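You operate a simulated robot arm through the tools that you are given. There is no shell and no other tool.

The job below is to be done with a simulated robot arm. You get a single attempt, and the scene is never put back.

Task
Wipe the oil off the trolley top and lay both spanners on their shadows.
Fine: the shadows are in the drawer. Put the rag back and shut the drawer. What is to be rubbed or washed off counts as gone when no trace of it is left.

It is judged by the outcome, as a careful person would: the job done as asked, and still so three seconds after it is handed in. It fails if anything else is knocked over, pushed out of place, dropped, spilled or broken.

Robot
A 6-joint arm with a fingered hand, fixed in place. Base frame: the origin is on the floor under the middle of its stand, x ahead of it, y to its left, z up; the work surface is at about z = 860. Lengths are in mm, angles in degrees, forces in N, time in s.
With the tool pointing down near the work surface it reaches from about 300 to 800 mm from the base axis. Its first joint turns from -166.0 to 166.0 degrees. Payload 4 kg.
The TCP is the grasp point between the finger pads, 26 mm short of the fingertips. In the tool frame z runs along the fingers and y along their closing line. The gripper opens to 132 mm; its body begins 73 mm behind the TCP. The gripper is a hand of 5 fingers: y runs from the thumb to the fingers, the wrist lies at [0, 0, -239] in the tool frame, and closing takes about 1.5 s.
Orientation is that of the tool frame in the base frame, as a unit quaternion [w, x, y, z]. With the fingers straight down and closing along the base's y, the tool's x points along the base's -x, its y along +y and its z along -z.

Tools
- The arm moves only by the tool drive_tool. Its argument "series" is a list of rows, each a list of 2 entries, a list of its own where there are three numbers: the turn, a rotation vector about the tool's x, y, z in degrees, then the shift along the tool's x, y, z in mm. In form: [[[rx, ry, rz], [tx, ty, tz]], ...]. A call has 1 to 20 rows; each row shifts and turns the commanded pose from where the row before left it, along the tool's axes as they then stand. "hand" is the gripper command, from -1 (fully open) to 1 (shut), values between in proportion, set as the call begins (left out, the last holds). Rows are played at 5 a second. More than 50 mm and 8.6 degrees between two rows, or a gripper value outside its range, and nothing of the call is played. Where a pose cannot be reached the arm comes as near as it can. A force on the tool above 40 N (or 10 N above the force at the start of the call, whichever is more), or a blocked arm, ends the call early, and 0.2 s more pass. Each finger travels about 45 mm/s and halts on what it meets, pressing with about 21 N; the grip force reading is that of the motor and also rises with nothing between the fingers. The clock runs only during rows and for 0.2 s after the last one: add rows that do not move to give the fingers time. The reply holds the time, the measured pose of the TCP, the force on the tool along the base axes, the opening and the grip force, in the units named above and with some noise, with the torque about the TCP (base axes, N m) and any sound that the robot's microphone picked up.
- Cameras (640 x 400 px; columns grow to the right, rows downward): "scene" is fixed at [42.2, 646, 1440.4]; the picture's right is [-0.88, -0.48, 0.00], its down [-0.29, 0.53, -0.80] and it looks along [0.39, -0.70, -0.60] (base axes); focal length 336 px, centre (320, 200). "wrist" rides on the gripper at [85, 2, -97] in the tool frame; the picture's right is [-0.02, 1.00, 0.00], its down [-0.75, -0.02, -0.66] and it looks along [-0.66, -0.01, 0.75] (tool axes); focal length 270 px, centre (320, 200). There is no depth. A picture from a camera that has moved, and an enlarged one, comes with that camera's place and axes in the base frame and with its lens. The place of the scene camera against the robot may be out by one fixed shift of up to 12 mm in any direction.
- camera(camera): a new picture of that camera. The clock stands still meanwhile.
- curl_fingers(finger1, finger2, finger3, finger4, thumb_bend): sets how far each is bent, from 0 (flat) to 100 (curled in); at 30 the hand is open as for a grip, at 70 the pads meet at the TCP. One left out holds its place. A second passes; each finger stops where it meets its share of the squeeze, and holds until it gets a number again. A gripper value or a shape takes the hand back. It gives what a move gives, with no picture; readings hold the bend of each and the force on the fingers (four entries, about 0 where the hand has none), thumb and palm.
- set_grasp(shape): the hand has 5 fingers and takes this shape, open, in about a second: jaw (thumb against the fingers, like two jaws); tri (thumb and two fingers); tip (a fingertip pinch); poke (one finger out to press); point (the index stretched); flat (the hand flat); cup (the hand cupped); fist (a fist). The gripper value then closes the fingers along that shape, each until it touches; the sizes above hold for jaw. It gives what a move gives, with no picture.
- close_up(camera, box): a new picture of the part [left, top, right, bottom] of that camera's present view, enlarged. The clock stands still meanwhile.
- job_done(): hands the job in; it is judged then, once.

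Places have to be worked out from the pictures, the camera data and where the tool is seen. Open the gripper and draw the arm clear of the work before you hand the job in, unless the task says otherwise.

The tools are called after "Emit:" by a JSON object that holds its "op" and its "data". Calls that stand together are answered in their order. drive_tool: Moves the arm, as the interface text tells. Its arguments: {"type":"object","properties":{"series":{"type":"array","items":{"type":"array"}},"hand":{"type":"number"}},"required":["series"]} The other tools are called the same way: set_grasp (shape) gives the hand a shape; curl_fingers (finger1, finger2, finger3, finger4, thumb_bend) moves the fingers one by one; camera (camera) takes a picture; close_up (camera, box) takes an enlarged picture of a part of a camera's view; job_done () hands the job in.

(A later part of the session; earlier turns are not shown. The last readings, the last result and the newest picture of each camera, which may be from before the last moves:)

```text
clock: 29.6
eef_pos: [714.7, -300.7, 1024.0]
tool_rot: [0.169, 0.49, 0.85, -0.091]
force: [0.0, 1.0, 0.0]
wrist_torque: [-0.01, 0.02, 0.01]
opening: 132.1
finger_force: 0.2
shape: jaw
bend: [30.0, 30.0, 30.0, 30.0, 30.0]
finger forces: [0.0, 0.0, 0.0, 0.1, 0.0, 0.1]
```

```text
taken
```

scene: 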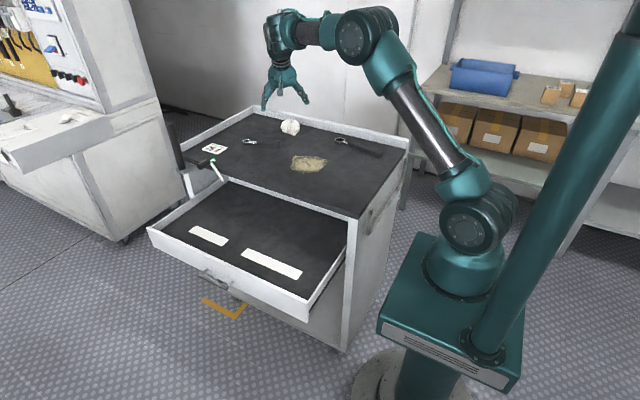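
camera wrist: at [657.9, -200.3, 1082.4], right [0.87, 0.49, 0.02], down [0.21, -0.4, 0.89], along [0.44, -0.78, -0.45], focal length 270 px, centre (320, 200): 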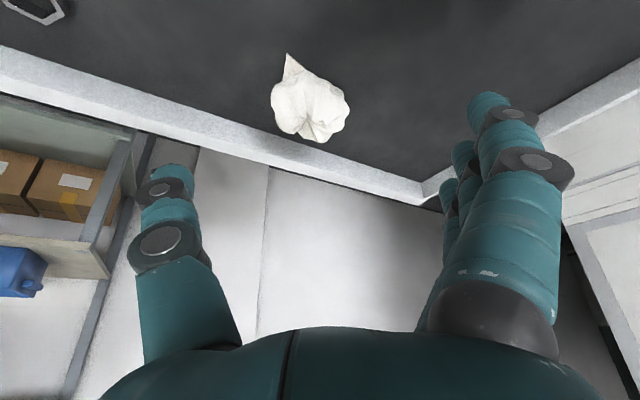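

From this view the rag centre is about (755,-389), ~77 mm wide, and the back rail's inner face is at y≈-455. I narrow the opening to ~105 mm and move to a hover point on the approach line.

Emit:
{"op": "drive_tool", "data": {"series": [[[0, 0, 0], [-22, -4.5, 39]], [[0, 0, 0], [-22, -4.5, 39]], [[0, 0, 0], [0, 0, 0]], [[0, 0, 0], [0, 0, 0]]], "hand": -0.59}}

Emit:
{"op": "camera", "data": {"camera": "wrist"}}

Emit:
{"op": "close_up", "data": {"camera": "scene", "box": [220, 60, 360, 150]}}

```text
clock: 30.6
eef_pos: [746.5, -364.9, 968.8]
tool_rot: [0.168, 0.491, 0.85, -0.092]
force: [0.3, 0.0, 0.0]
wrist_torque: [-0.02, -0.01, -0.02]
opening: 105.2
finger_force: 0.0
shape: jaw
bend: [59.0, 59.0, 59.0, 59.0, 55.0]
finger forces: [0.1, 0.0, 0.0, 0.0, 0.0, 0.1]
```

```text
taken
camera wrist: at [689.1, -265.0, 1026.8], right [0.87, 0.49, 0.02], down [0.21, -0.4, 0.89], along [0.44, -0.78, -0.45], focal length 270 px, centre (320, 200)
```

wrist: 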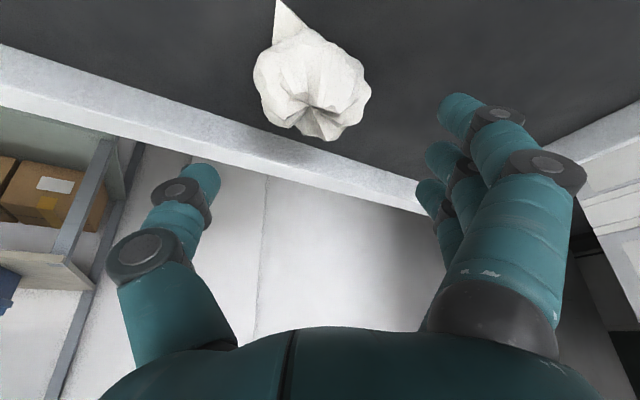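

```text
4.44 times, centred on (290, 105) of scene
camera zoom: at [42.2, 646.0, 1440.4], right [-0.88, -0.48, 0.0], down [-0.29, 0.53, -0.8], along [0.39, -0.7, -0.6], focal length 1495 px, centre (453, 622)
```

zoom: 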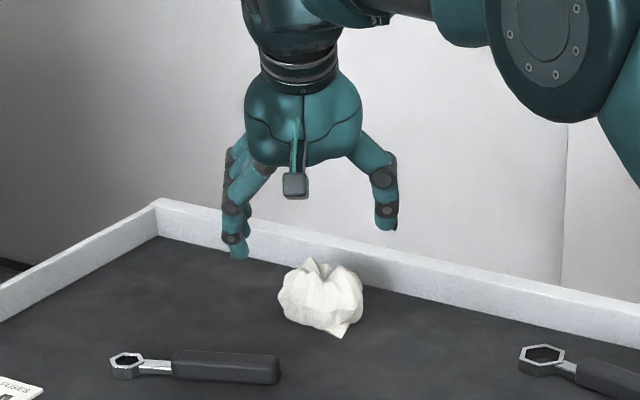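

The rag sits centred between thumb and fingers. I descend along the tool axis to TCP z≈903.

Emit:
{"op": "drive_tool", "data": {"series": [[[0, 0, 0], [0, -1.3, 17.7]], [[0, 0, 0], [0, -1.3, 17.7]], [[0, 0, 0], [0, -1.3, 17.7]], [[0, 0, 0], [0, -1.3, 17.7]], [[0, 0, 0], [0, 0, 0]]]}}

Emit:
{"op": "camera", "data": {"camera": "wrist"}}

Emit:
{"op": "close_up", "data": {"camera": "scene", "box": [220, 60, 360, 150]}}

```text
clock: 31.8
eef_pos: [752.5, -389.4, 904.0]
tool_rot: [0.168, 0.49, 0.85, -0.092]
force: [-0.7, 0.5, -0.9]
wrist_torque: [0.0, -0.02, -0.02]
opening: 105.4
finger_force: 0.2
shape: jaw
bend: [59.0, 59.0, 59.0, 59.0, 55.0]
finger forces: [0.0, 0.1, 0.1, 0.0, 0.0, 0.1]
```

```text
taken
camera wrist: at [696.9, -288.1, 960.8], right [0.87, 0.49, 0.02], down [0.21, -0.4, 0.89], along [0.44, -0.78, -0.45], focal length 270 px, centre (320, 200)
```

wrist: 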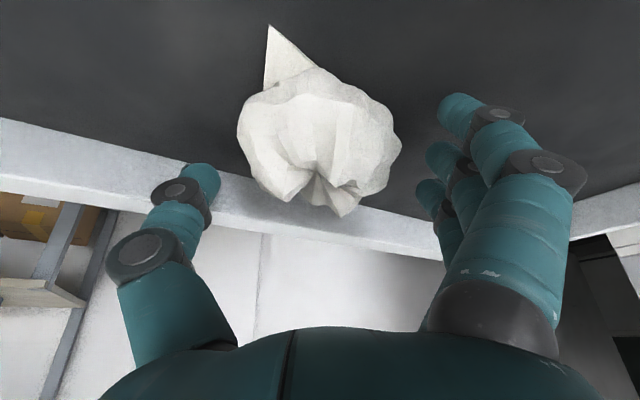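

```text
4.44 times, centred on (290, 105) of scene
camera zoom: at [42.2, 646.0, 1440.4], right [-0.88, -0.48, 0.0], down [-0.29, 0.53, -0.8], along [0.39, -0.7, -0.6], focal length 1495 px, centre (453, 622)
```

zoom: 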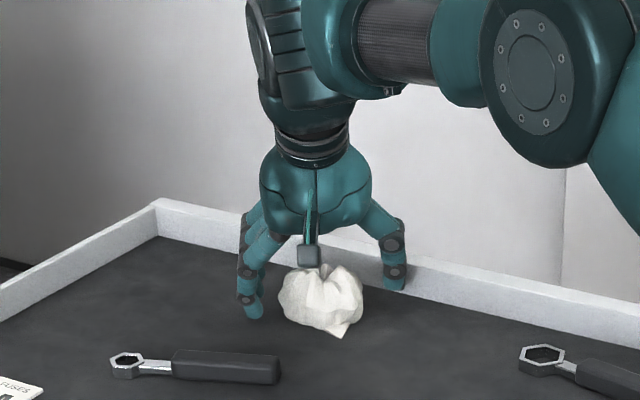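

The hand straddles the rag with the lowest fingertip just above the top. I close the fingers on it and give them time.

Emit:
{"op": "drive_tool", "data": {"series": [[[0, 0, 0], [0, 0, 0]], [[0, 0, 0], [0, 0, 0]], [[0, 0, 0], [0, 0, 0]], [[0, 0, 0], [0, 0, 0]], [[0, 0, 0], [0, 0, 0]], [[0, 0, 0], [0, 0, 0]], [[0, 0, 0], [0, 0, 0]]], "hand": 1}}

Emit:
{"op": "camera", "data": {"camera": "wrist"}}

Emit:
{"op": "close_up", "data": {"camera": "scene", "box": [220, 60, 360, 150]}}

```text
clock: 33.4
eef_pos: [752.4, -388.1, 902.8]
tool_rot: [0.17, 0.491, 0.849, -0.092]
force: [-0.7, -2.5, 2.8]
wrist_torque: [-0.04, -0.02, 0.02]
opening: 32.1
finger_force: 18.3
shape: jaw
bend: [74.0, 74.0, 62.0, 65.0, 71.0]
finger forces: [4.6, 2.6, 4.4, 0.0, 11.2, 0.0]
```

```text
taken
camera wrist: at [696.8, -288.3, 961.4], right [0.87, 0.48, 0.02], down [0.2, -0.4, 0.89], along [0.44, -0.78, -0.45], focal length 270 px, centre (320, 200)
```

wrist: 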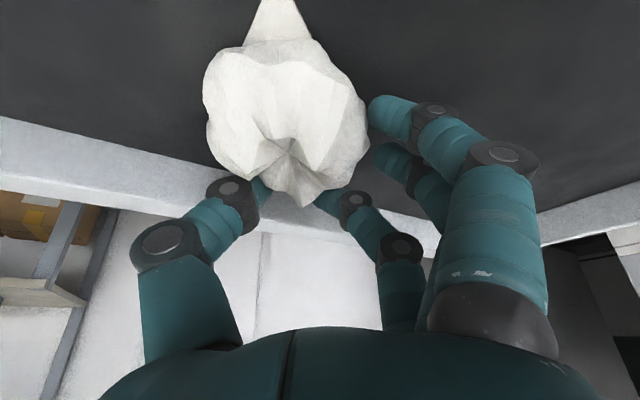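

```text
4.44 times, centred on (290, 105) of scene
camera zoom: at [42.2, 646.0, 1440.4], right [-0.88, -0.48, 0.0], down [-0.29, 0.53, -0.8], along [0.39, -0.7, -0.6], focal length 1495 px, centre (453, 622)
```

zoom: 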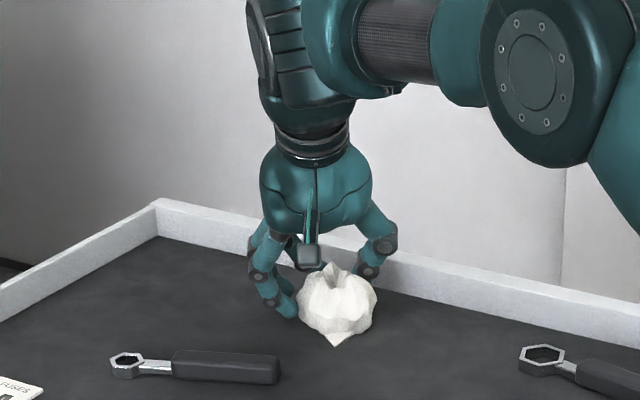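

The rag was squeezed toward the near side—fingers 3, 4 and thumb closed behind it. I reopen and look at where it lies now.

Emit:
{"op": "drive_tool", "data": {"series": [[[0, 0, 0], [0, 0, 0]], [[0, 0, 0], [0, 0, 0]], [[0, 0, 0], [0, 0, 0]], [[0, 0, 0], [0, 0, 0]], [[0, 0, 0], [0, 0, 0]]], "hand": -0.65}}

Emit:
{"op": "camera", "data": {"camera": "wrist"}}

Emit:
{"op": "close_up", "data": {"camera": "scene", "box": [220, 60, 360, 150]}}

```text
clock: 34.6
eef_pos: [752.7, -387.3, 902.7]
tool_rot: [0.168, 0.491, 0.85, -0.092]
force: [0.1, -0.5, 0.4]
wrist_torque: [0.0, -0.02, -0.01]
opening: 108.3
finger_force: 0.0
shape: jaw
bend: [57.0, 57.0, 57.0, 57.0, 53.0]
finger forces: [0.0, 0.0, 0.0, 0.0, 0.0, 0.1]
```

```text
taken
camera wrist: at [696.8, -288.0, 961.1], right [0.87, 0.49, 0.02], down [0.21, -0.4, 0.89], along [0.44, -0.78, -0.45], focal length 270 px, centre (320, 200)
```

wrist: 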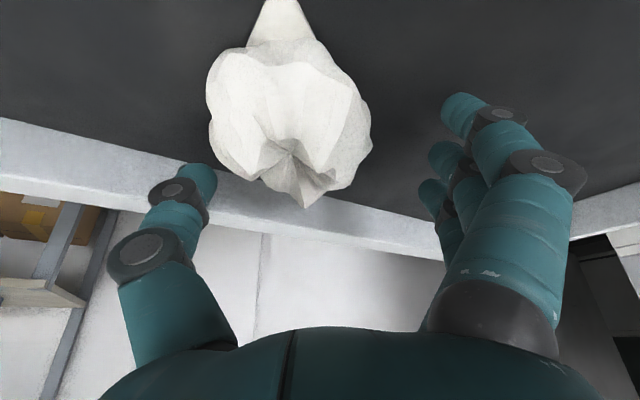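

```text
4.44 times, centred on (290, 105) of scene
camera zoom: at [42.2, 646.0, 1440.4], right [-0.88, -0.48, 0.0], down [-0.29, 0.53, -0.8], along [0.39, -0.7, -0.6], focal length 1495 px, centre (453, 622)
```

zoom: 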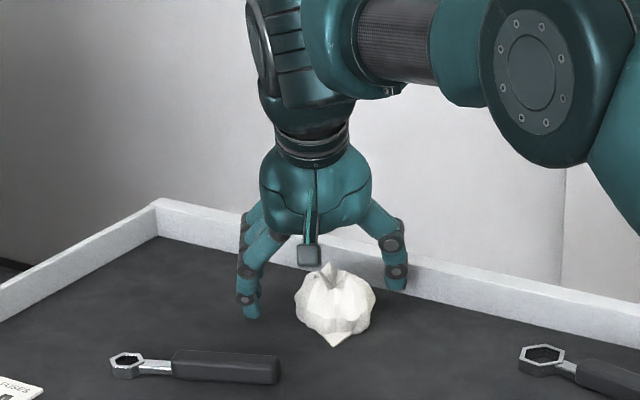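

The rag behaves as one firm lump and its centre is now about (727,-365); originally it was about (743,-370). I shift the hand over it, lessen the lean to 12° and look again.

Emit:
{"op": "drive_tool", "data": {"series": [[[0, 0, 0], [10, -3.7, -4]], [[0, 0, 0], [10, -3.7, -4]], [[0, 0, 0], [10, -3.7, -4]], [[0, 5, 0], [0, 0, 0]], [[0, 5, 0], [0, 0, 0]], [[0, 0, 0], [0, 0, 0]]]}}

Emit:
{"op": "camera", "data": {"camera": "wrist"}}

Emit:
{"op": "close_up", "data": {"camera": "scene", "box": [220, 60, 360, 150]}}

```text
clock: 36.0
eef_pos: [728.2, -365.9, 902.6]
tool_rot: [0.093, 0.497, 0.862, -0.049]
force: [0.5, -0.7, 0.0]
wrist_torque: [0.02, 0.02, -0.02]
opening: 108.6
finger_force: 0.0
shape: jaw
bend: [57.0, 57.0, 57.0, 57.0, 53.0]
finger forces: [0.1, 0.1, 0.0, 0.0, 0.0, 0.0]
```

```text
taken
camera wrist: at [678.0, -276.2, 980.1], right [0.87, 0.48, 0.01], down [0.28, -0.53, 0.8], along [0.39, -0.7, -0.6], focal length 270 px, centre (320, 200)
```

wrist: 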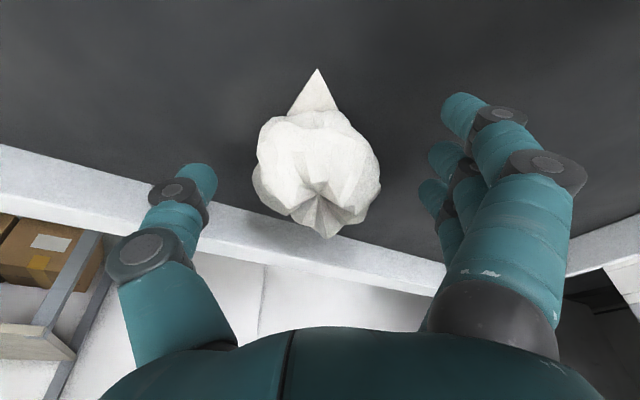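

```text
4.44 times, centred on (290, 105) of scene
camera zoom: at [42.2, 646.0, 1440.4], right [-0.88, -0.48, 0.0], down [-0.29, 0.53, -0.8], along [0.39, -0.7, -0.6], focal length 1495 px, centre (453, 622)
```

zoom: 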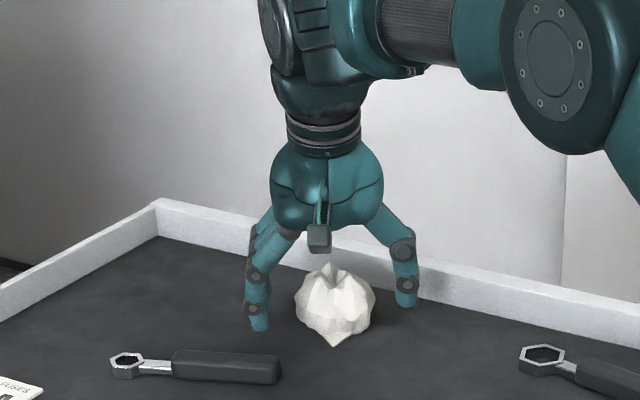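

Triangulating puts the rag centre at about (730,-373,880). I nudge 6 mm outward, lower 6 mm, then close.

Emit:
{"op": "drive_tool", "data": {"series": [[[0, 0, 0], [-4.6, 0, 7.1]], [[0, 0, 0], [0, 0, 0]]]}}

Emit:
{"op": "drive_tool", "data": {"series": [[[0, 0, 0], [0, 0, 0]], [[0, 0, 0], [0, 0, 0]], [[0, 0, 0], [0, 0, 0]], [[0, 0, 0], [0, 0, 0]], [[0, 0, 0], [0, 0, 0]], [[0, 0, 0], [0, 0, 0]], [[0, 0, 0], [0, 0, 0]]], "hand": 1}}

Emit:
{"op": "camera", "data": {"camera": "wrist"}}

Emit:
{"op": "close_up", "data": {"camera": "scene", "box": [220, 60, 360, 150]}}

```text
clock: 36.6
eef_pos: [731.6, -371.6, 895.6]
tool_rot: [0.094, 0.497, 0.861, -0.05]
force: [-0.2, 0.3, 0.0]
wrist_torque: [0.02, -0.03, -0.04]
opening: 108.3
finger_force: 0.0
shape: jaw
bend: [57.0, 57.0, 57.0, 57.0, 53.0]
finger forces: [0.0, 0.0, 0.0, 0.0, 0.0, 0.0]
```

```text
clock: 38.2
eef_pos: [732.0, -370.5, 895.8]
tool_rot: [0.093, 0.496, 0.862, -0.048]
force: [0.2, -0.4, 0.7]
wrist_torque: [0.0, -0.03, 0.0]
opening: 45.9
finger_force: 14.9
shape: jaw
bend: [73.0, 73.0, 72.0, 62.0, 70.0]
finger forces: [4.2, 3.5, 3.3, 2.2, 11.8, 0.0]
```

```text
taken
camera wrist: at [681.5, -281.6, 972.9], right [0.87, 0.48, 0.01], down [0.28, -0.53, 0.8], along [0.39, -0.7, -0.6], focal length 270 px, centre (320, 200)
```

wrist: 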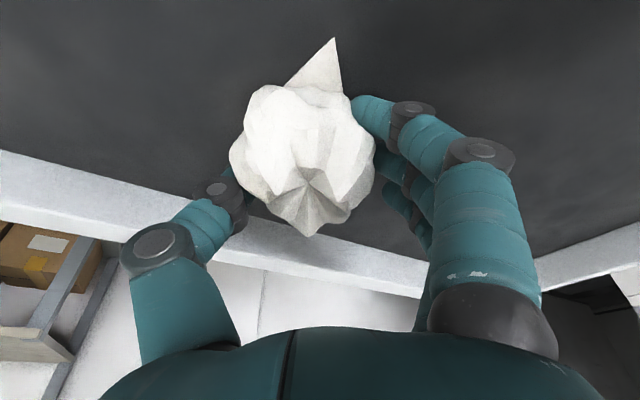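

```text
4.44 times, centred on (290, 105) of scene
camera zoom: at [42.2, 646.0, 1440.4], right [-0.88, -0.48, 0.0], down [-0.29, 0.53, -0.8], along [0.39, -0.7, -0.6], focal length 1495 px, centre (453, 622)
```

zoom: 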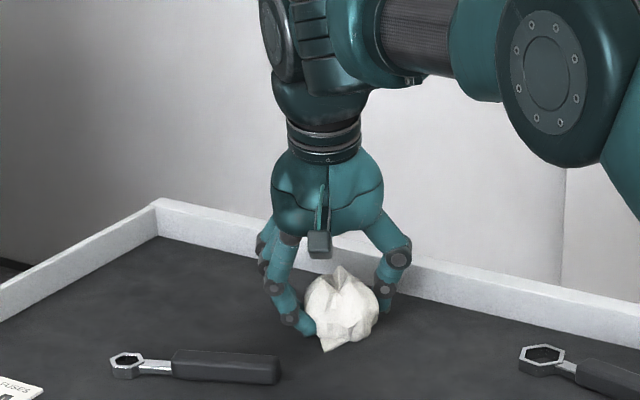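

All four fingers and the thumb now press on the rag. I lift a little to test the hold.

Emit:
{"op": "drive_tool", "data": {"series": [[[0, 0, 0], [0, 0, -10]], [[0, 0, 0], [0, 0, -15]], [[0, 0, 0], [0, 0, -20]], [[0, 0, 0], [0, 0, 0]]]}}

Emit:
{"op": "camera", "data": {"camera": "wrist"}}

Emit:
{"op": "close_up", "data": {"camera": "scene", "box": [220, 60, 360, 150]}}

```text
clock: 39.2
eef_pos: [725.4, -363.7, 939.7]
tool_rot: [0.094, 0.497, 0.861, -0.049]
force: [-0.1, 0.6, 0.7]
wrist_torque: [0.03, 0.02, -0.02]
opening: 45.3
finger_force: 21.3
shape: jaw
bend: [73.0, 73.0, 72.0, 63.0, 71.0]
finger forces: [6.1, 5.1, 5.0, 3.1, 16.8, 0.0]
```

```text
taken
camera wrist: at [676.3, -274.6, 1017.8], right [0.87, 0.48, 0.01], down [0.28, -0.53, 0.8], along [0.39, -0.7, -0.6], focal length 270 px, centre (320, 200)
```

wrist: 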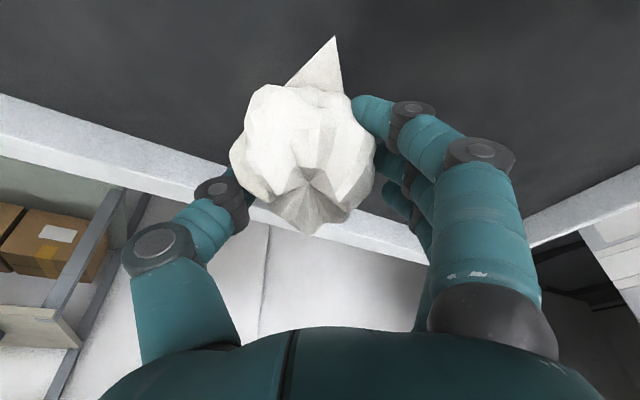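

```text
4.44 times, centred on (290, 105) of scene
camera zoom: at [42.2, 646.0, 1440.4], right [-0.88, -0.48, 0.0], down [-0.29, 0.53, -0.8], along [0.39, -0.7, -0.6], focal length 1495 px, centre (453, 622)
```

zoom: 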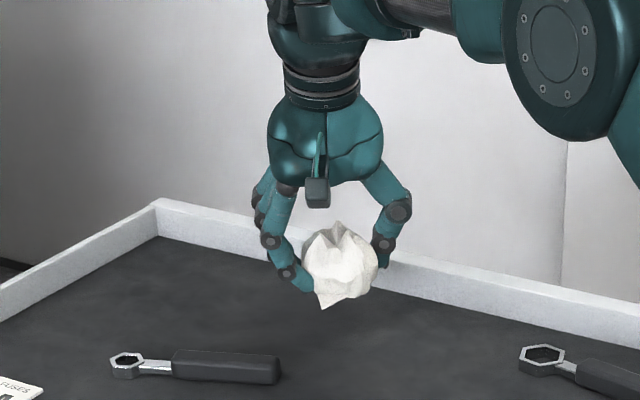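

The rag is held firmly; its underside is about 36 mm below the TCP. I lift higher and carry it over the stain, clear of both spanners.

Emit:
{"op": "drive_tool", "data": {"series": [[[0, 0, 0], [-8.3, 0, -39.1]], [[0, 0, 0], [42.4, -9.6, -4.9]], [[0, 0, 0], [42.4, -9.6, -4.9]], [[0, 0, 0], [42.4, -9.6, -4.9]], [[0, 0, 0], [42.4, -9.6, -4.9]], [[0, 0, 0], [42.4, -9.6, -4.9]], [[0, 0, 0], [0, 0, 0]]]}}

Emit:
{"op": "camera", "data": {"camera": "wrist"}}

Emit:
{"op": "camera", "data": {"camera": "scene"}}

```text
clock: 40.8
eef_pos: [578.4, -205.1, 959.9]
tool_rot: [0.093, 0.497, 0.861, -0.049]
force: [0.4, 0.5, -0.4]
wrist_torque: [0.0, 0.0, -0.01]
opening: 45.1
finger_force: 20.9
shape: jaw
bend: [73.0, 73.0, 72.0, 63.0, 71.0]
finger forces: [6.2, 5.1, 5.0, 3.2, 16.7, 0.0]
```

```text
taken
camera wrist: at [527.7, -115.9, 1037.8], right [0.87, 0.48, 0.01], down [0.28, -0.53, 0.8], along [0.39, -0.7, -0.6], focal length 270 px, centre (320, 200)
```

wrist: 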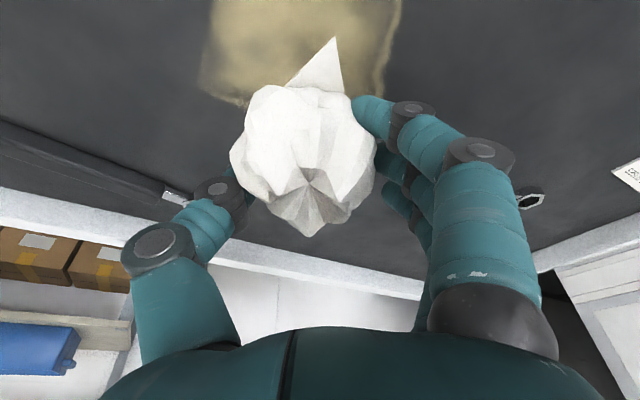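

```text
taken
```

scene: 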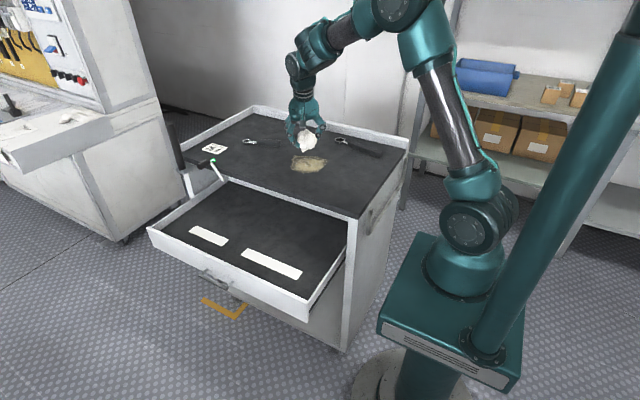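

The stain location agrees with my estimate. I move above its back corner nearest the base and lower until the rag just presses on the top.

Emit:
{"op": "drive_tool", "data": {"series": [[[0, 0, 0], [-1.2, -43.5, 23.3]], [[0, 0, 0], [-1.2, -43.5, 23.3]], [[0, 0, 0], [1.04, 0, 4.9]], [[0, 0, 0], [1.04, 0, 4.9]], [[0, 0, 0], [1.04, 0, 4.9]], [[0, 0, 0], [0.5, 0, 2.4]], [[0, 0, 0], [0.5, 0, 2.4]]]}}

```text
clock: 42.4
eef_pos: [510.2, -258.7, 894.4]
tool_rot: [0.093, 0.498, 0.861, -0.049]
force: [-1.8, -1.2, 7.5]
wrist_torque: [0.12, -0.01, 0.02]
opening: 45.1
finger_force: 21.2
shape: jaw
bend: [73.0, 74.0, 73.0, 63.0, 71.0]
finger forces: [8.6, 5.2, 4.7, 3.2, 19.4, 0.0]
```

Contact at 7.5 N. I make the first stroke along +x over the back edge of the stain.

Emit:
{"op": "drive_tool", "data": {"series": [[[0, 0, 0], [-9.78, 17.32, 2.08]], [[0, 0, 0], [-9.78, 17.32, 2.08]], [[0, 0, 0], [-9.78, 17.32, 2.08]], [[0, 0, 0], [-9.78, 17.32, 2.08]], [[0, 0, 0], [-9.78, 17.32, 2.08]], [[0, 0, 0], [-9.78, 17.32, 2.08]], [[0, 0, 0], [-9.78, 17.32, 2.08]]]}}

Emit:
{"op": "camera", "data": {"camera": "wrist"}}

Emit:
{"op": "close_up", "data": {"camera": "scene", "box": [230, 100, 390, 200]}}

```text
clock: 44.0
eef_pos: [652.8, -257.8, 894.7]
tool_rot: [0.093, 0.497, 0.862, -0.048]
force: [-2.6, 1.2, 2.6]
wrist_torque: [0.1, 0.09, 0.02]
opening: 45.2
finger_force: 20.9
shape: jaw
bend: [73.0, 74.0, 73.0, 64.0, 71.0]
finger forces: [7.7, 5.4, 4.8, 3.1, 18.6, 0.0]
```

```text
taken
camera wrist: at [602.9, -168.4, 971.9], right [0.87, 0.48, 0.01], down [0.28, -0.53, 0.8], along [0.39, -0.7, -0.6], focal length 270 px, centre (320, 200)
```

wrist: 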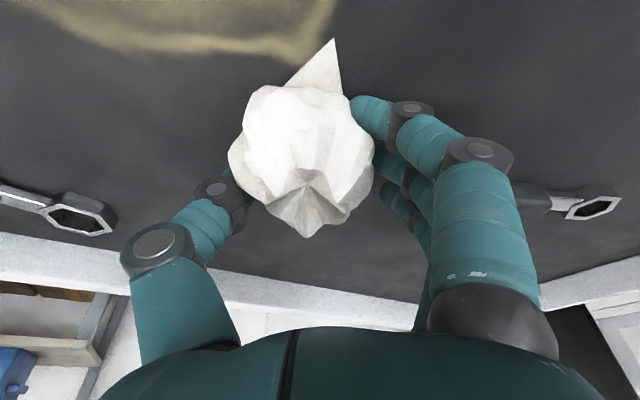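

```text
4.00 times, centred on (310, 150) of scene
camera zoom: at [42.2, 646.0, 1440.4], right [-0.88, -0.48, 0.0], down [-0.29, 0.53, -0.8], along [0.39, -0.7, -0.6], focal length 1345 px, centre (360, 400)
```

zoom: 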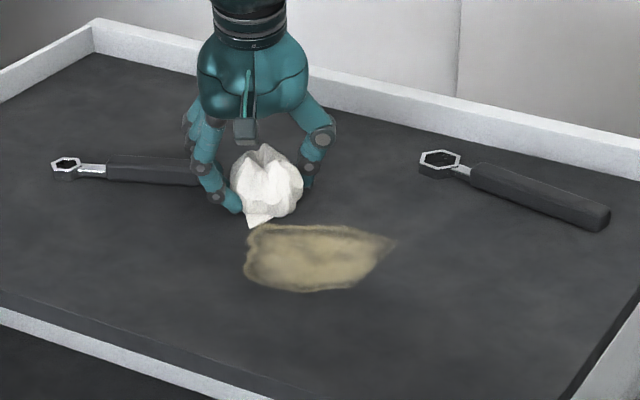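

The small spanner is untouched (I must not go further +x here), but the stain's edge seems hardly affected. I press slightly more and stroke back along -x across the stain's body.

Emit:
{"op": "drive_tool", "data": {"series": [[[0, 0, 0], [31.8, -4.3, -6.8]], [[0, 0, 0], [0.4, 0, 2]], [[0, 0, 0], [9.78, -17.32, -2.08]], [[0, 0, 0], [9.78, -17.32, -2.08]], [[0, 0, 0], [9.78, -17.32, -2.08]], [[0, 0, 0], [9.78, -17.32, -2.08]], [[0, 0, 0], [9.78, -17.32, -2.08]], [[0, 0, 0], [9.78, -17.32, -2.08]], [[0, 0, 0], [9.78, -17.32, -2.08]]]}}

Emit:
{"op": "camera", "data": {"camera": "wrist"}}

Emit:
{"op": "close_up", "data": {"camera": "scene", "box": [230, 100, 390, 200]}}

```text
clock: 46.1
eef_pos: [491.5, -232.6, 893.7]
tool_rot: [0.098, 0.496, 0.861, -0.048]
force: [3.2, 3.6, 9.1]
wrist_torque: [0.45, -0.19, -0.09]
opening: 44.5
finger_force: 21.0
shape: jaw
bend: [73.0, 73.0, 72.0, 63.0, 71.0]
finger forces: [14.0, 6.3, 6.6, 4.6, 18.0, 0.0]
stopped in row 9: the force on the tool passed its limit at 41 N (the readings are from after the stop); the commanded pose is now the measured one
```

```text
taken
camera wrist: at [440.2, -143.3, 971.1], right [0.87, 0.49, 0.02], down [0.28, -0.53, 0.8], along [0.4, -0.7, -0.59], focal length 270 px, centre (320, 200)
```

wrist: 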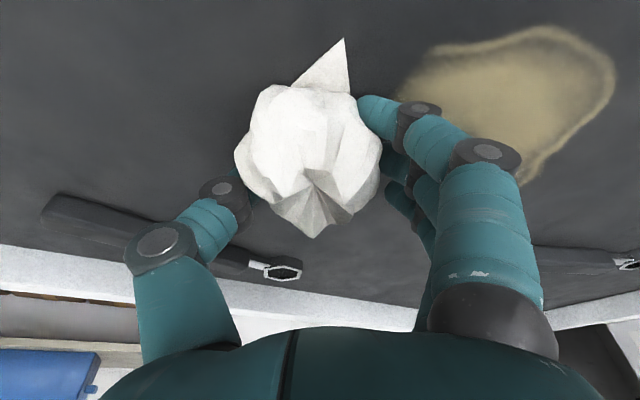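

```text
4.00 times, centred on (310, 150) of scene
camera zoom: at [42.2, 646.0, 1440.4], right [-0.88, -0.48, 0.0], down [-0.29, 0.53, -0.8], along [0.39, -0.7, -0.6], focal length 1345 px, centre (360, 400)
```

zoom: 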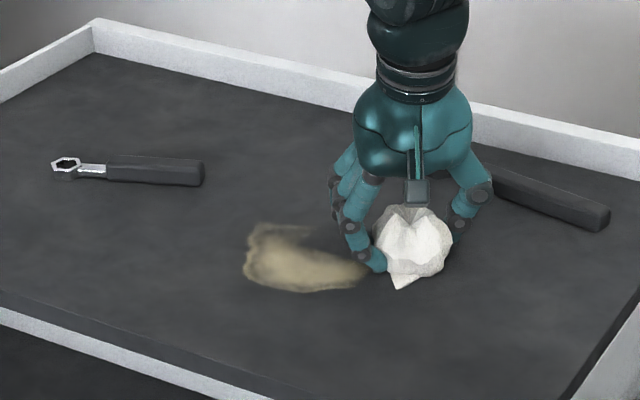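

Wiping works: the back strip of the stain is gone where pressed. The stop came from pressing too hard, so I raise 1.5 mm and take the next strip along +x.

Emit:
{"op": "drive_tool", "data": {"series": [[[0, 0, 0], [-0.3, 0, -1.5]], [[0, 0, 0], [16.9, 10, -3.6]], [[0, 0, 0], [-9.78, 17.32, 2.08]], [[0, 0, 0], [-9.78, 17.32, 2.08]], [[0, 0, 0], [-9.78, 17.32, 2.08]], [[0, 0, 0], [-9.78, 17.32, 2.08]], [[0, 0, 0], [-9.78, 17.32, 2.08]], [[0, 0, 0], [-9.78, 17.32, 2.08]], [[0, 0, 0], [-9.78, 17.32, 2.08]]]}}

Emit:
{"op": "camera", "data": {"camera": "wrist"}}

Emit:
{"op": "close_up", "data": {"camera": "scene", "box": [230, 100, 390, 200]}}

```text
clock: 48.1
eef_pos: [633.0, -215.5, 897.1]
tool_rot: [0.096, 0.497, 0.861, -0.049]
force: [-0.4, -0.1, -0.4]
wrist_torque: [0.0, 0.03, 0.01]
opening: 44.2
finger_force: 20.9
shape: jaw
bend: [72.0, 73.0, 72.0, 64.0, 71.0]
finger forces: [7.3, 6.0, 5.8, 4.2, 19.1, 0.1]
```

```text
taken
camera wrist: at [581.5, -124.8, 973.8], right [0.87, 0.48, 0.02], down [0.28, -0.53, 0.8], along [0.4, -0.7, -0.59], focal length 270 px, centre (320, 200)
```

wrist: 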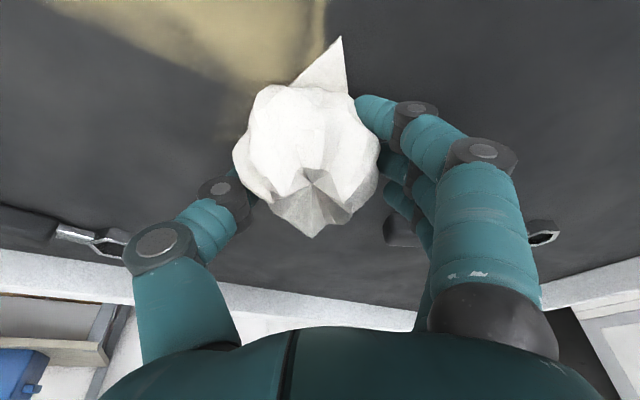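

```text
4.00 times, centred on (310, 150) of scene
camera zoom: at [42.2, 646.0, 1440.4], right [-0.88, -0.48, 0.0], down [-0.29, 0.53, -0.8], along [0.39, -0.7, -0.6], focal length 1345 px, centre (360, 400)
```

zoom: 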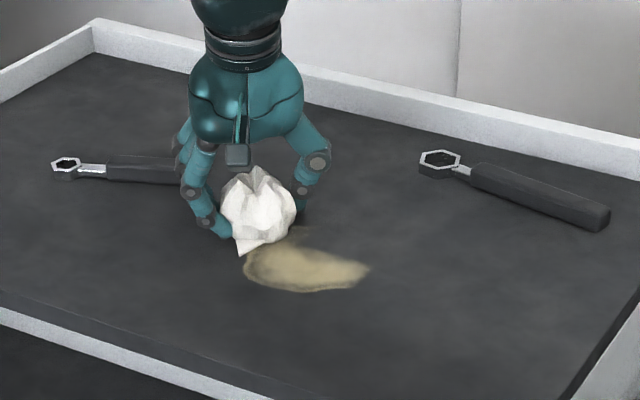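

The height drifted up and contact was lost (force 0 at z=897). I lower 3 mm to get contact again and stroke back along -x at the same line.

Emit:
{"op": "drive_tool", "data": {"series": [[[0, 0, 0], [0.3, 0, 1.5]], [[0, 0, 0], [0.3, 0, 1.5]]]}}

```text
clock: 48.8
eef_pos: [631.0, -215.0, 894.4]
tool_rot: [0.097, 0.496, 0.861, -0.048]
force: [1.5, 0.4, 7.2]
wrist_torque: [0.31, -0.06, -0.05]
opening: 43.9
finger_force: 20.9
shape: jaw
bend: [73.0, 73.0, 72.0, 64.0, 71.0]
finger forces: [15.3, 6.0, 5.9, 4.1, 19.4, 0.0]
```

Finger 1 takes most of the load, so it's probably grazing the top. I lift a bit, reduce the lean by 6° so that the rag rather than the finger bears, and lower again.

Emit:
{"op": "drive_tool", "data": {"series": [[[0, 0, 0], [0, 0, -4]], [[0, 6, 0], [0, 0, 0]], [[0, 0, 0], [0, 0, 2]], [[0, 0, 0], [0, 0, 1.5]], [[0, 0, 0], [0, 0, 1.5]]]}}

```text
clock: 50.0
eef_pos: [631.1, -211.9, 894.1]
tool_rot: [0.052, 0.498, 0.866, -0.022]
force: [-1.0, 2.9, 9.9]
wrist_torque: [-0.16, -0.06, -0.03]
opening: 43.6
finger_force: 20.7
shape: jaw
bend: [72.0, 74.0, 73.0, 66.0, 71.0]
finger forces: [7.1, 5.6, 4.5, 5.7, 16.8, 0.0]
```

Now the rag bears 10 N with fingers evenly loaded. I stroke -x along this line, then shift toward the front and stroke +x.

Emit:
{"op": "drive_tool", "data": {"series": [[[0, 0, 0], [9.94, -17.32, -1.13]], [[0, 0, 0], [9.94, -17.32, -1.13]], [[0, 0, 0], [9.94, -17.32, -1.13]], [[0, 0, 0], [9.94, -17.32, -1.13]], [[0, 0, 0], [9.94, -17.32, -1.13]], [[0, 0, 0], [9.94, -17.32, -1.13]], [[0, 0, 0], [9.94, -17.32, -1.13]]]}}

Emit:
{"op": "camera", "data": {"camera": "wrist"}}

Emit:
{"op": "close_up", "data": {"camera": "scene", "box": [230, 100, 390, 200]}}

```text
clock: 51.5
eef_pos: [492.2, -213.0, 891.5]
tool_rot: [0.053, 0.498, 0.865, -0.022]
force: [13.3, -2.3, 17.1]
wrist_torque: [0.14, -0.35, -0.1]
opening: 42.6
finger_force: 20.8
shape: jaw
bend: [72.0, 74.0, 73.0, 65.0, 72.0]
finger forces: [10.6, 7.9, 7.4, 7.3, 15.0, 0.0]
```

```text
taken
camera wrist: at [445.6, -130.7, 978.8], right [0.87, 0.48, 0.02], down [0.31, -0.59, 0.74], along [0.37, -0.64, -0.67], focal length 270 px, centre (320, 200)
```

wrist: 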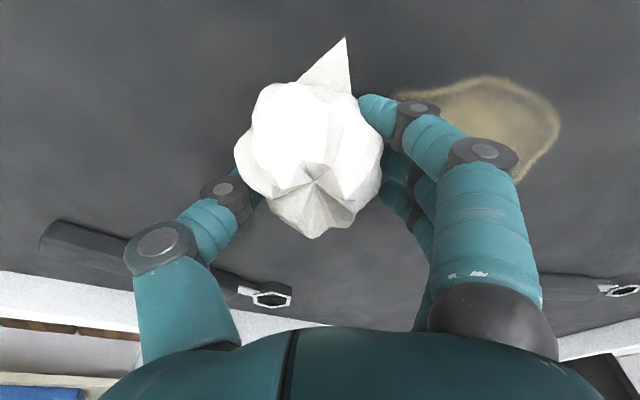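

```text
4.00 times, centred on (310, 150) of scene
camera zoom: at [42.2, 646.0, 1440.4], right [-0.88, -0.48, 0.0], down [-0.29, 0.53, -0.8], along [0.39, -0.7, -0.6], focal length 1345 px, centre (360, 400)
```

zoom: 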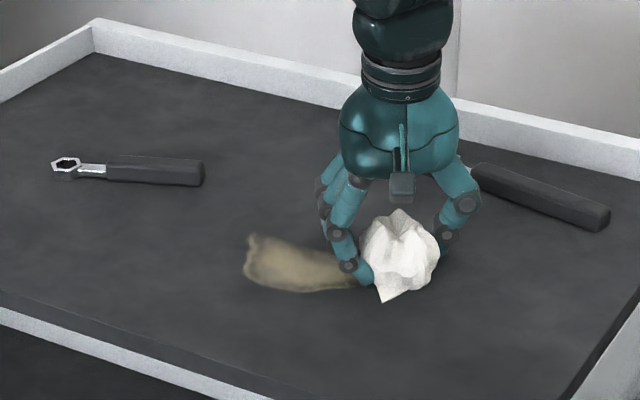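

More of the stain is gone; what remains lies at about x 505–615, y -190 to -137. I correct for the drift, shift 22 mm toward the front and stroke +x.

Emit:
{"op": "drive_tool", "data": {"series": [[[0, 0, 0], [18.7, 11.1, -4]], [[0, 0, 0], [-9.95, 17.28, 1.4]], [[0, 0, 0], [-9.95, 17.28, 1.4]], [[0, 0, 0], [-9.95, 17.28, 1.4]], [[0, 0, 0], [-9.95, 17.28, 1.4]], [[0, 0, 0], [-9.95, 17.28, 1.4]], [[0, 0, 0], [-9.95, 17.28, 1.4]], [[0, 0, 0], [-9.95, 17.28, 1.4]]]}}

Emit:
{"op": "close_up", "data": {"camera": "scene", "box": [230, 100, 390, 200]}}

```text
clock: 53.4
eef_pos: [631.3, -192.2, 893.4]
tool_rot: [0.052, 0.498, 0.865, -0.023]
force: [0.1, -0.6, -0.5]
wrist_torque: [0.01, 0.02, -0.01]
opening: 41.9
finger_force: 20.8
shape: jaw
bend: [72.0, 74.0, 74.0, 65.0, 71.0]
finger forces: [8.3, 6.7, 4.1, 1.7, 17.3, 0.0]
```

```text
4.00 times, centred on (310, 150) of scene
camera zoom: at [42.2, 646.0, 1440.4], right [-0.88, -0.48, 0.0], down [-0.29, 0.53, -0.8], along [0.39, -0.7, -0.6], focal length 1345 px, centre (360, 400)
```

zoom: 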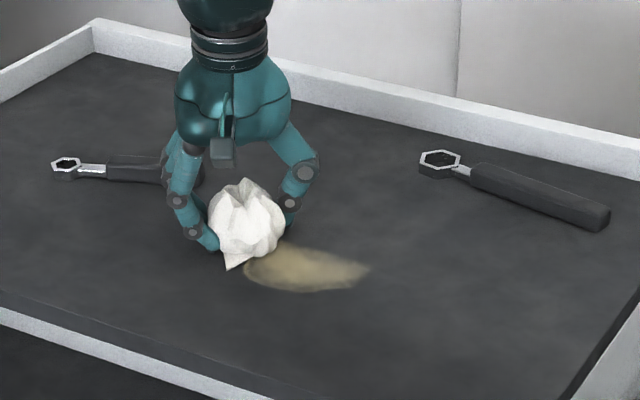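

Contact was lost again at z≈893.4 as the rag settled in the hand. I lower 2.5 mm and stroke back along -x.

Emit:
{"op": "drive_tool", "data": {"series": [[[0, 0, 0], [0.15, 0, 1.3]], [[0, 0, 0], [0.15, 0, 1.2]]]}}

```text
clock: 54.0
eef_pos: [632.3, -192.7, 891.3]
tool_rot: [0.051, 0.498, 0.865, -0.022]
force: [0.6, -1.5, 4.3]
wrist_torque: [0.22, 0.02, 0.02]
opening: 42.2
finger_force: 20.2
shape: jaw
bend: [72.0, 74.0, 74.0, 64.0, 71.0]
finger forces: [11.7, 6.5, 4.1, 2.3, 17.6, 0.0]
```

Finger 1 is again near the top, since the rag has slid up in the hand. Here I can re-grip with the tool vertical: I set the rag down by opening the hand in place and look.

Emit:
{"op": "drive_tool", "data": {"series": [[[0, 0, 0], [0, 0, 0]], [[0, 0, 0], [0, 0, 0]], [[0, 0, 0], [0, 0, 0]], [[0, 0, 0], [0, 0, 0]], [[0, 0, 0], [0, 0, 0]]], "hand": -0.6}}

Emit:
{"op": "drive_tool", "data": {"series": [[[0, 0, 0], [0, 0, -8]], [[0, 6.5, 0], [0, 0, 0]], [[0, 0, 0], [10, 0, 0]], [[0, 0, 0], [0, 0, 0]]]}}

Emit:
{"op": "camera", "data": {"camera": "wrist"}}

Emit:
{"op": "close_up", "data": {"camera": "scene", "box": [230, 100, 390, 200]}}

```text
clock: 55.1
eef_pos: [629.5, -191.3, 890.1]
tool_rot: [0.052, 0.498, 0.866, -0.023]
force: [-0.5, -0.6, 0.4]
wrist_torque: [0.03, -0.01, 0.0]
opening: 105.3
finger_force: 0.0
shape: jaw
bend: [59.0, 59.0, 59.0, 59.0, 55.0]
finger forces: [0.2, 0.0, 0.1, 0.0, 0.1, 0.1]
```

```text
clock: 56.1
eef_pos: [625.6, -182.3, 900.2]
tool_rot: [0.003, 0.5, 0.866, 0.006]
force: [-0.2, 0.7, -0.3]
wrist_torque: [0.02, 0.01, 0.0]
opening: 105.2
finger_force: 0.1
shape: jaw
bend: [59.0, 59.0, 59.0, 59.0, 55.0]
finger forces: [0.0, 0.0, 0.1, 0.0, 0.1, 0.1]
```

```text
taken
camera wrist: at [583.8, -109.3, 997.2], right [0.87, 0.48, 0.01], down [0.36, -0.66, 0.66], along [0.33, -0.57, -0.75], focal length 270 px, centre (320, 200)
```

wrist: 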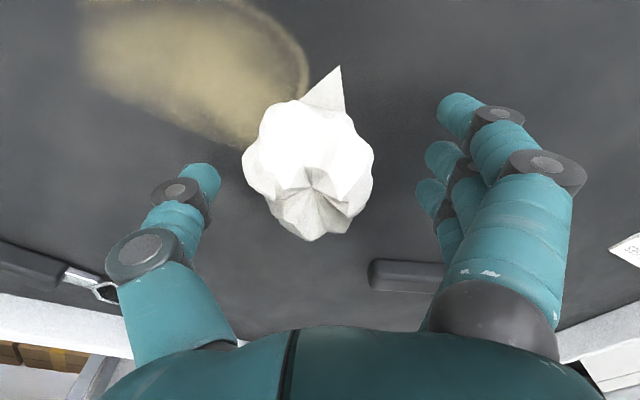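

```text
4.00 times, centred on (310, 150) of scene
camera zoom: at [42.2, 646.0, 1440.4], right [-0.88, -0.48, 0.0], down [-0.29, 0.53, -0.8], along [0.39, -0.7, -0.6], focal length 1345 px, centre (360, 400)
```

zoom: 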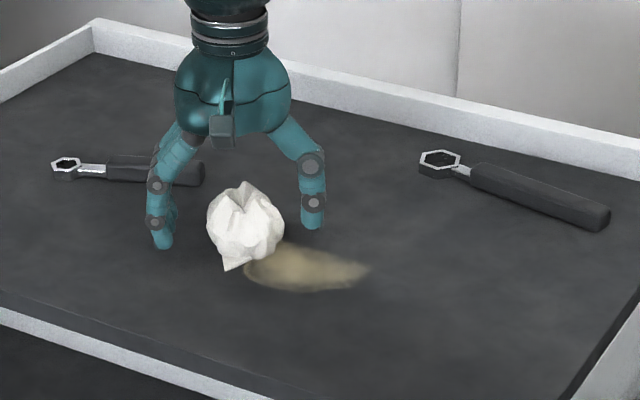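

The rag is nearly centred under a vertical hand. I shift 5 mm to the thumb side, lower to z≈892 and close.

Emit:
{"op": "drive_tool", "data": {"series": [[[0, 0, 0], [0, -5, 4]], [[0, 0, 0], [0, 0, 4]], [[0, 0, 0], [0, 0, 0]]]}}

Emit:
{"op": "drive_tool", "data": {"series": [[[0, 0, 0], [0, 0, 0]], [[0, 0, 0], [0, 0, 0]], [[0, 0, 0], [0, 0, 0]], [[0, 0, 0], [0, 0, 0]], [[0, 0, 0], [0, 0, 0]], [[0, 0, 0], [0, 0, 0]], [[0, 0, 0], [0, 0, 0]]], "hand": 1}}

Emit:
{"op": "camera", "data": {"camera": "wrist"}}

```text
clock: 57.0
eef_pos: [619.9, -183.0, 890.6]
tool_rot: [0.002, 0.499, 0.867, 0.005]
force: [0.2, 0.4, 0.9]
wrist_torque: [0.05, -0.02, -0.01]
opening: 105.3
finger_force: 0.1
shape: jaw
bend: [59.0, 59.0, 59.0, 59.0, 55.0]
finger forces: [0.0, 0.1, 0.1, 0.0, 0.0, 0.0]
```

```text
clock: 58.5
eef_pos: [619.5, -182.3, 890.7]
tool_rot: [0.002, 0.499, 0.866, 0.007]
force: [-0.6, -0.2, 0.7]
wrist_torque: [0.0, 0.04, 0.02]
opening: 50.1
finger_force: 20.7
shape: jaw
bend: [73.0, 73.0, 73.0, 74.0, 70.0]
finger forces: [5.8, 5.1, 4.4, 3.8, 17.8, 0.1]
```

```text
taken
camera wrist: at [578.7, -110.2, 988.3], right [0.87, 0.48, 0.01], down [0.36, -0.66, 0.66], along [0.33, -0.57, -0.75], focal length 270 px, centre (320, 200)
```

wrist: 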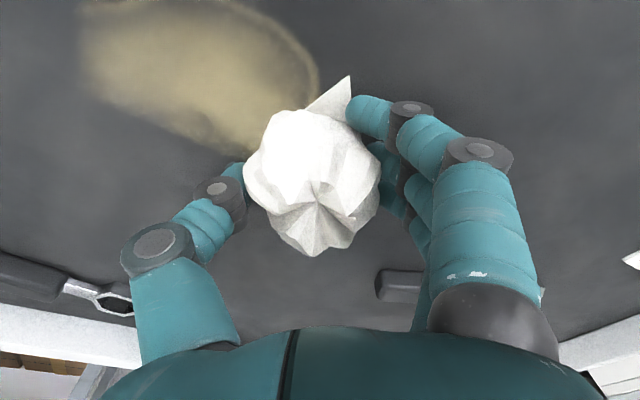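

A much better, balanced grip. I press down 1.5 mm and check the force before stroking.

Emit:
{"op": "drive_tool", "data": {"series": [[[0, 0, 0], [-4, -2.5, 0]], [[0, 0, 0], [0, 0, 1]], [[0, 0, 0], [0, 0, 0.8]]]}}

```text
clock: 59.4
eef_pos: [619.6, -187.4, 889.8]
tool_rot: [0.002, 0.498, 0.867, 0.006]
force: [-3.6, 1.9, 7.9]
wrist_torque: [0.1, 0.1, 0.02]
opening: 50.1
finger_force: 21.1
shape: jaw
bend: [73.0, 74.0, 73.0, 74.0, 70.0]
finger forces: [6.0, 5.4, 4.6, 3.6, 19.4, 0.0]
```

The rag presses with 8 N. I stroke -x across at rag y≈-188.

Emit:
{"op": "drive_tool", "data": {"series": [[[0, 0, 0], [10, -17.28, -0.21]], [[0, 0, 0], [10, -17.28, -0.21]], [[0, 0, 0], [10, -17.28, -0.21]], [[0, 0, 0], [10, -17.28, -0.21]], [[0, 0, 0], [10, -17.28, -0.21]], [[0, 0, 0], [10, -17.28, -0.21]], [[0, 0, 0], [10, -17.28, -0.21]]]}}

Emit:
{"op": "camera", "data": {"camera": "wrist"}}

Emit:
{"op": "close_up", "data": {"camera": "scene", "box": [230, 100, 390, 200]}}

```text
clock: 61.0
eef_pos: [482.1, -189.3, 887.7]
tool_rot: [0.005, 0.498, 0.867, 0.006]
force: [17.3, -1.8, 23.5]
wrist_torque: [0.16, -0.48, -0.15]
opening: 49.9
finger_force: 20.7
shape: jaw
bend: [72.0, 73.0, 73.0, 74.0, 72.0]
finger forces: [8.7, 7.7, 6.5, 10.5, 16.8, 0.0]
```

```text
taken
camera wrist: at [440.3, -116.3, 985.1], right [0.87, 0.48, 0.02], down [0.36, -0.66, 0.66], along [0.33, -0.57, -0.75], focal length 270 px, centre (320, 200)
```

wrist: 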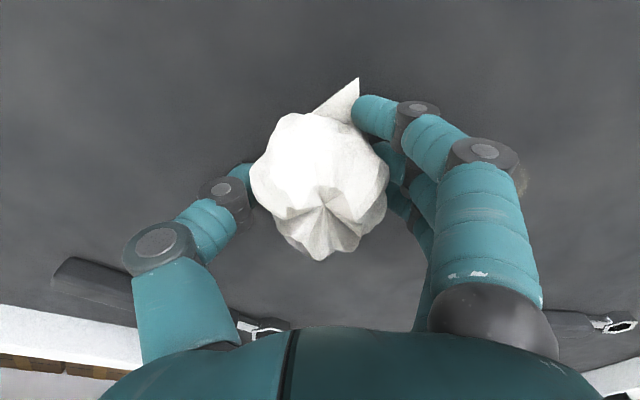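

```text
4.00 times, centred on (310, 150) of scene
camera zoom: at [42.2, 646.0, 1440.4], right [-0.88, -0.48, 0.0], down [-0.29, 0.53, -0.8], along [0.39, -0.7, -0.6], focal length 1345 px, centre (360, 400)
```

zoom: 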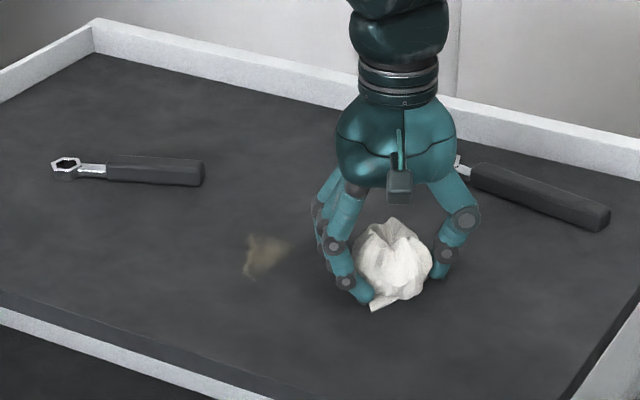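

That firmer stroke removed nearly everything; a small patch remains around x 575–610, y -180 to -140. I shift 22 mm to the front, ease the pressure a little and stroke +x across it.

Emit:
{"op": "drive_tool", "data": {"series": [[[0, 0, 0], [19, 11, -1]], [[0, 0, 0], [-10, 17.28, 0.3]], [[0, 0, 0], [-10, 17.28, 0.3]], [[0, 0, 0], [-10, 17.28, 0.3]], [[0, 0, 0], [-10, 17.28, 0.3]], [[0, 0, 0], [-10, 17.28, 0.3]], [[0, 0, 0], [-10, 17.28, 0.3]], [[0, 0, 0], [-10, 17.28, 0.3]]]}}

Emit:
{"op": "camera", "data": {"camera": "wrist"}}

Emit:
{"op": "close_up", "data": {"camera": "scene", "box": [230, 100, 390, 200]}}

```text
clock: 62.8
eef_pos: [621.2, -165.8, 889.1]
tool_rot: [0.003, 0.498, 0.867, 0.006]
force: [0.3, 0.4, 0.3]
wrist_torque: [0.0, 0.02, 0.0]
opening: 49.2
finger_force: 20.9
shape: jaw
bend: [72.0, 74.0, 73.0, 74.0, 71.0]
finger forces: [6.9, 6.2, 5.1, 7.1, 19.3, 0.0]
```

```text
taken
camera wrist: at [580.2, -92.7, 987.2], right [0.87, 0.48, 0.01], down [0.36, -0.66, 0.66], along [0.33, -0.57, -0.75], focal length 270 px, centre (320, 200)
```

wrist: 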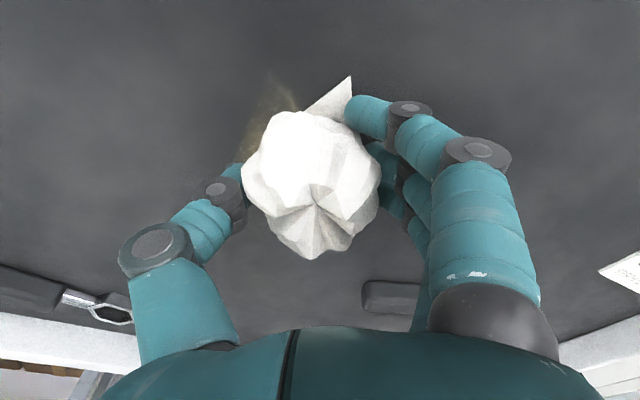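

```text
4.00 times, centred on (310, 150) of scene
camera zoom: at [42.2, 646.0, 1440.4], right [-0.88, -0.48, 0.0], down [-0.29, 0.53, -0.8], along [0.39, -0.7, -0.6], focal length 1345 px, centre (360, 400)
```

zoom: 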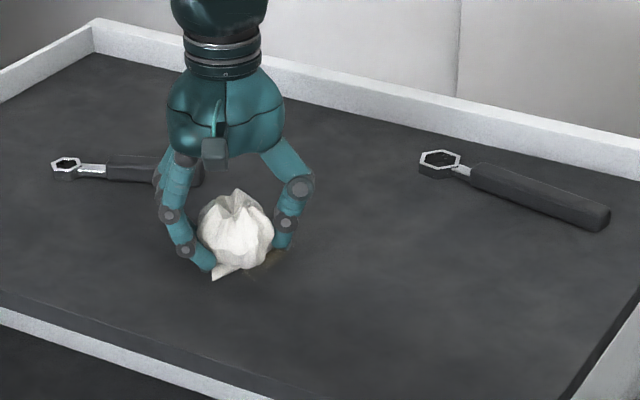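

Only a faint trace remains around (585, -177 to -145). Contact was lost again at z=889, so I lower 2.3 mm and scrub over this spot in a few strokes.

Emit:
{"op": "drive_tool", "data": {"series": [[[0, 0, 0], [0, 0, 1.3]], [[0, 0, 0], [0, 0, 1.2]]]}}

Emit:
{"op": "drive_tool", "data": {"series": [[[0, 0, 0], [10, -17.28, -0.21]], [[0, 0, 0], [10, -17.28, -0.21]], [[0, 0, 0], [10, -17.28, -0.21]], [[0, 0, 0], [10, -17.28, -0.21]], [[0, 0, 0], [15.5, 9, 0.2]], [[0, 0, 0], [-10, 17.28, 0.3]], [[0, 0, 0], [-10, 17.28, 0.3]], [[0, 0, 0], [-10, 17.28, 0.3]]]}}

Emit:
{"op": "camera", "data": {"camera": "wrist"}}

Emit:
{"op": "close_up", "data": {"camera": "scene", "box": [230, 100, 390, 200]}}

```text
clock: 63.4
eef_pos: [620.9, -165.7, 887.7]
tool_rot: [0.003, 0.499, 0.867, 0.007]
force: [0.9, 2.8, 10.2]
wrist_torque: [0.04, 0.07, -0.04]
opening: 49.4
finger_force: 20.9
shape: jaw
bend: [72.0, 74.0, 73.0, 74.0, 71.0]
finger forces: [7.1, 6.4, 5.4, 6.8, 17.8, 0.0]
```

```text
clock: 65.2
eef_pos: [601.2, -150.7, 887.2]
tool_rot: [0.002, 0.499, 0.867, 0.006]
force: [-1.9, 0.2, 1.7]
wrist_torque: [0.03, 0.11, 0.07]
opening: 48.3
finger_force: 20.6
shape: jaw
bend: [73.0, 74.0, 74.0, 74.0, 70.0]
finger forces: [6.7, 5.6, 4.4, 4.5, 19.6, 0.0]
```

```text
taken
camera wrist: at [560.2, -77.0, 984.3], right [0.87, 0.48, 0.01], down [0.36, -0.66, 0.66], along [0.33, -0.57, -0.76], focal length 270 px, centre (320, 200)
```

wrist: 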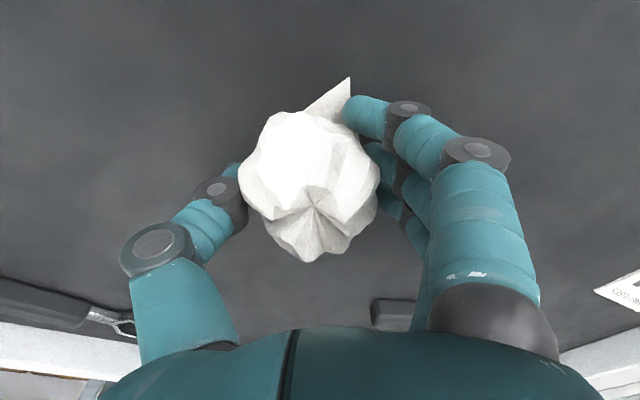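

```text
4.00 times, centred on (310, 150) of scene
camera zoom: at [42.2, 646.0, 1440.4], right [-0.88, -0.48, 0.0], down [-0.29, 0.53, -0.8], along [0.39, -0.7, -0.6], focal length 1345 px, centre (360, 400)
```

zoom: 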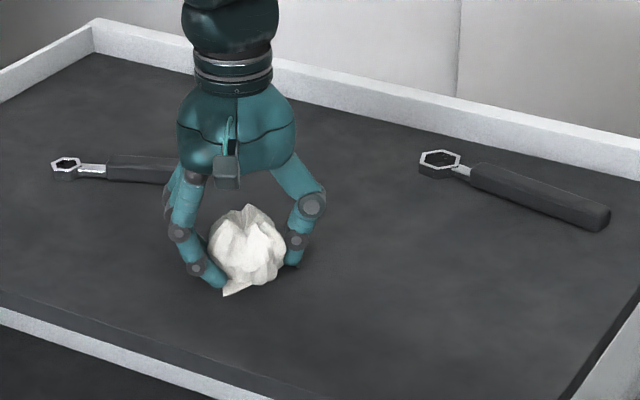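

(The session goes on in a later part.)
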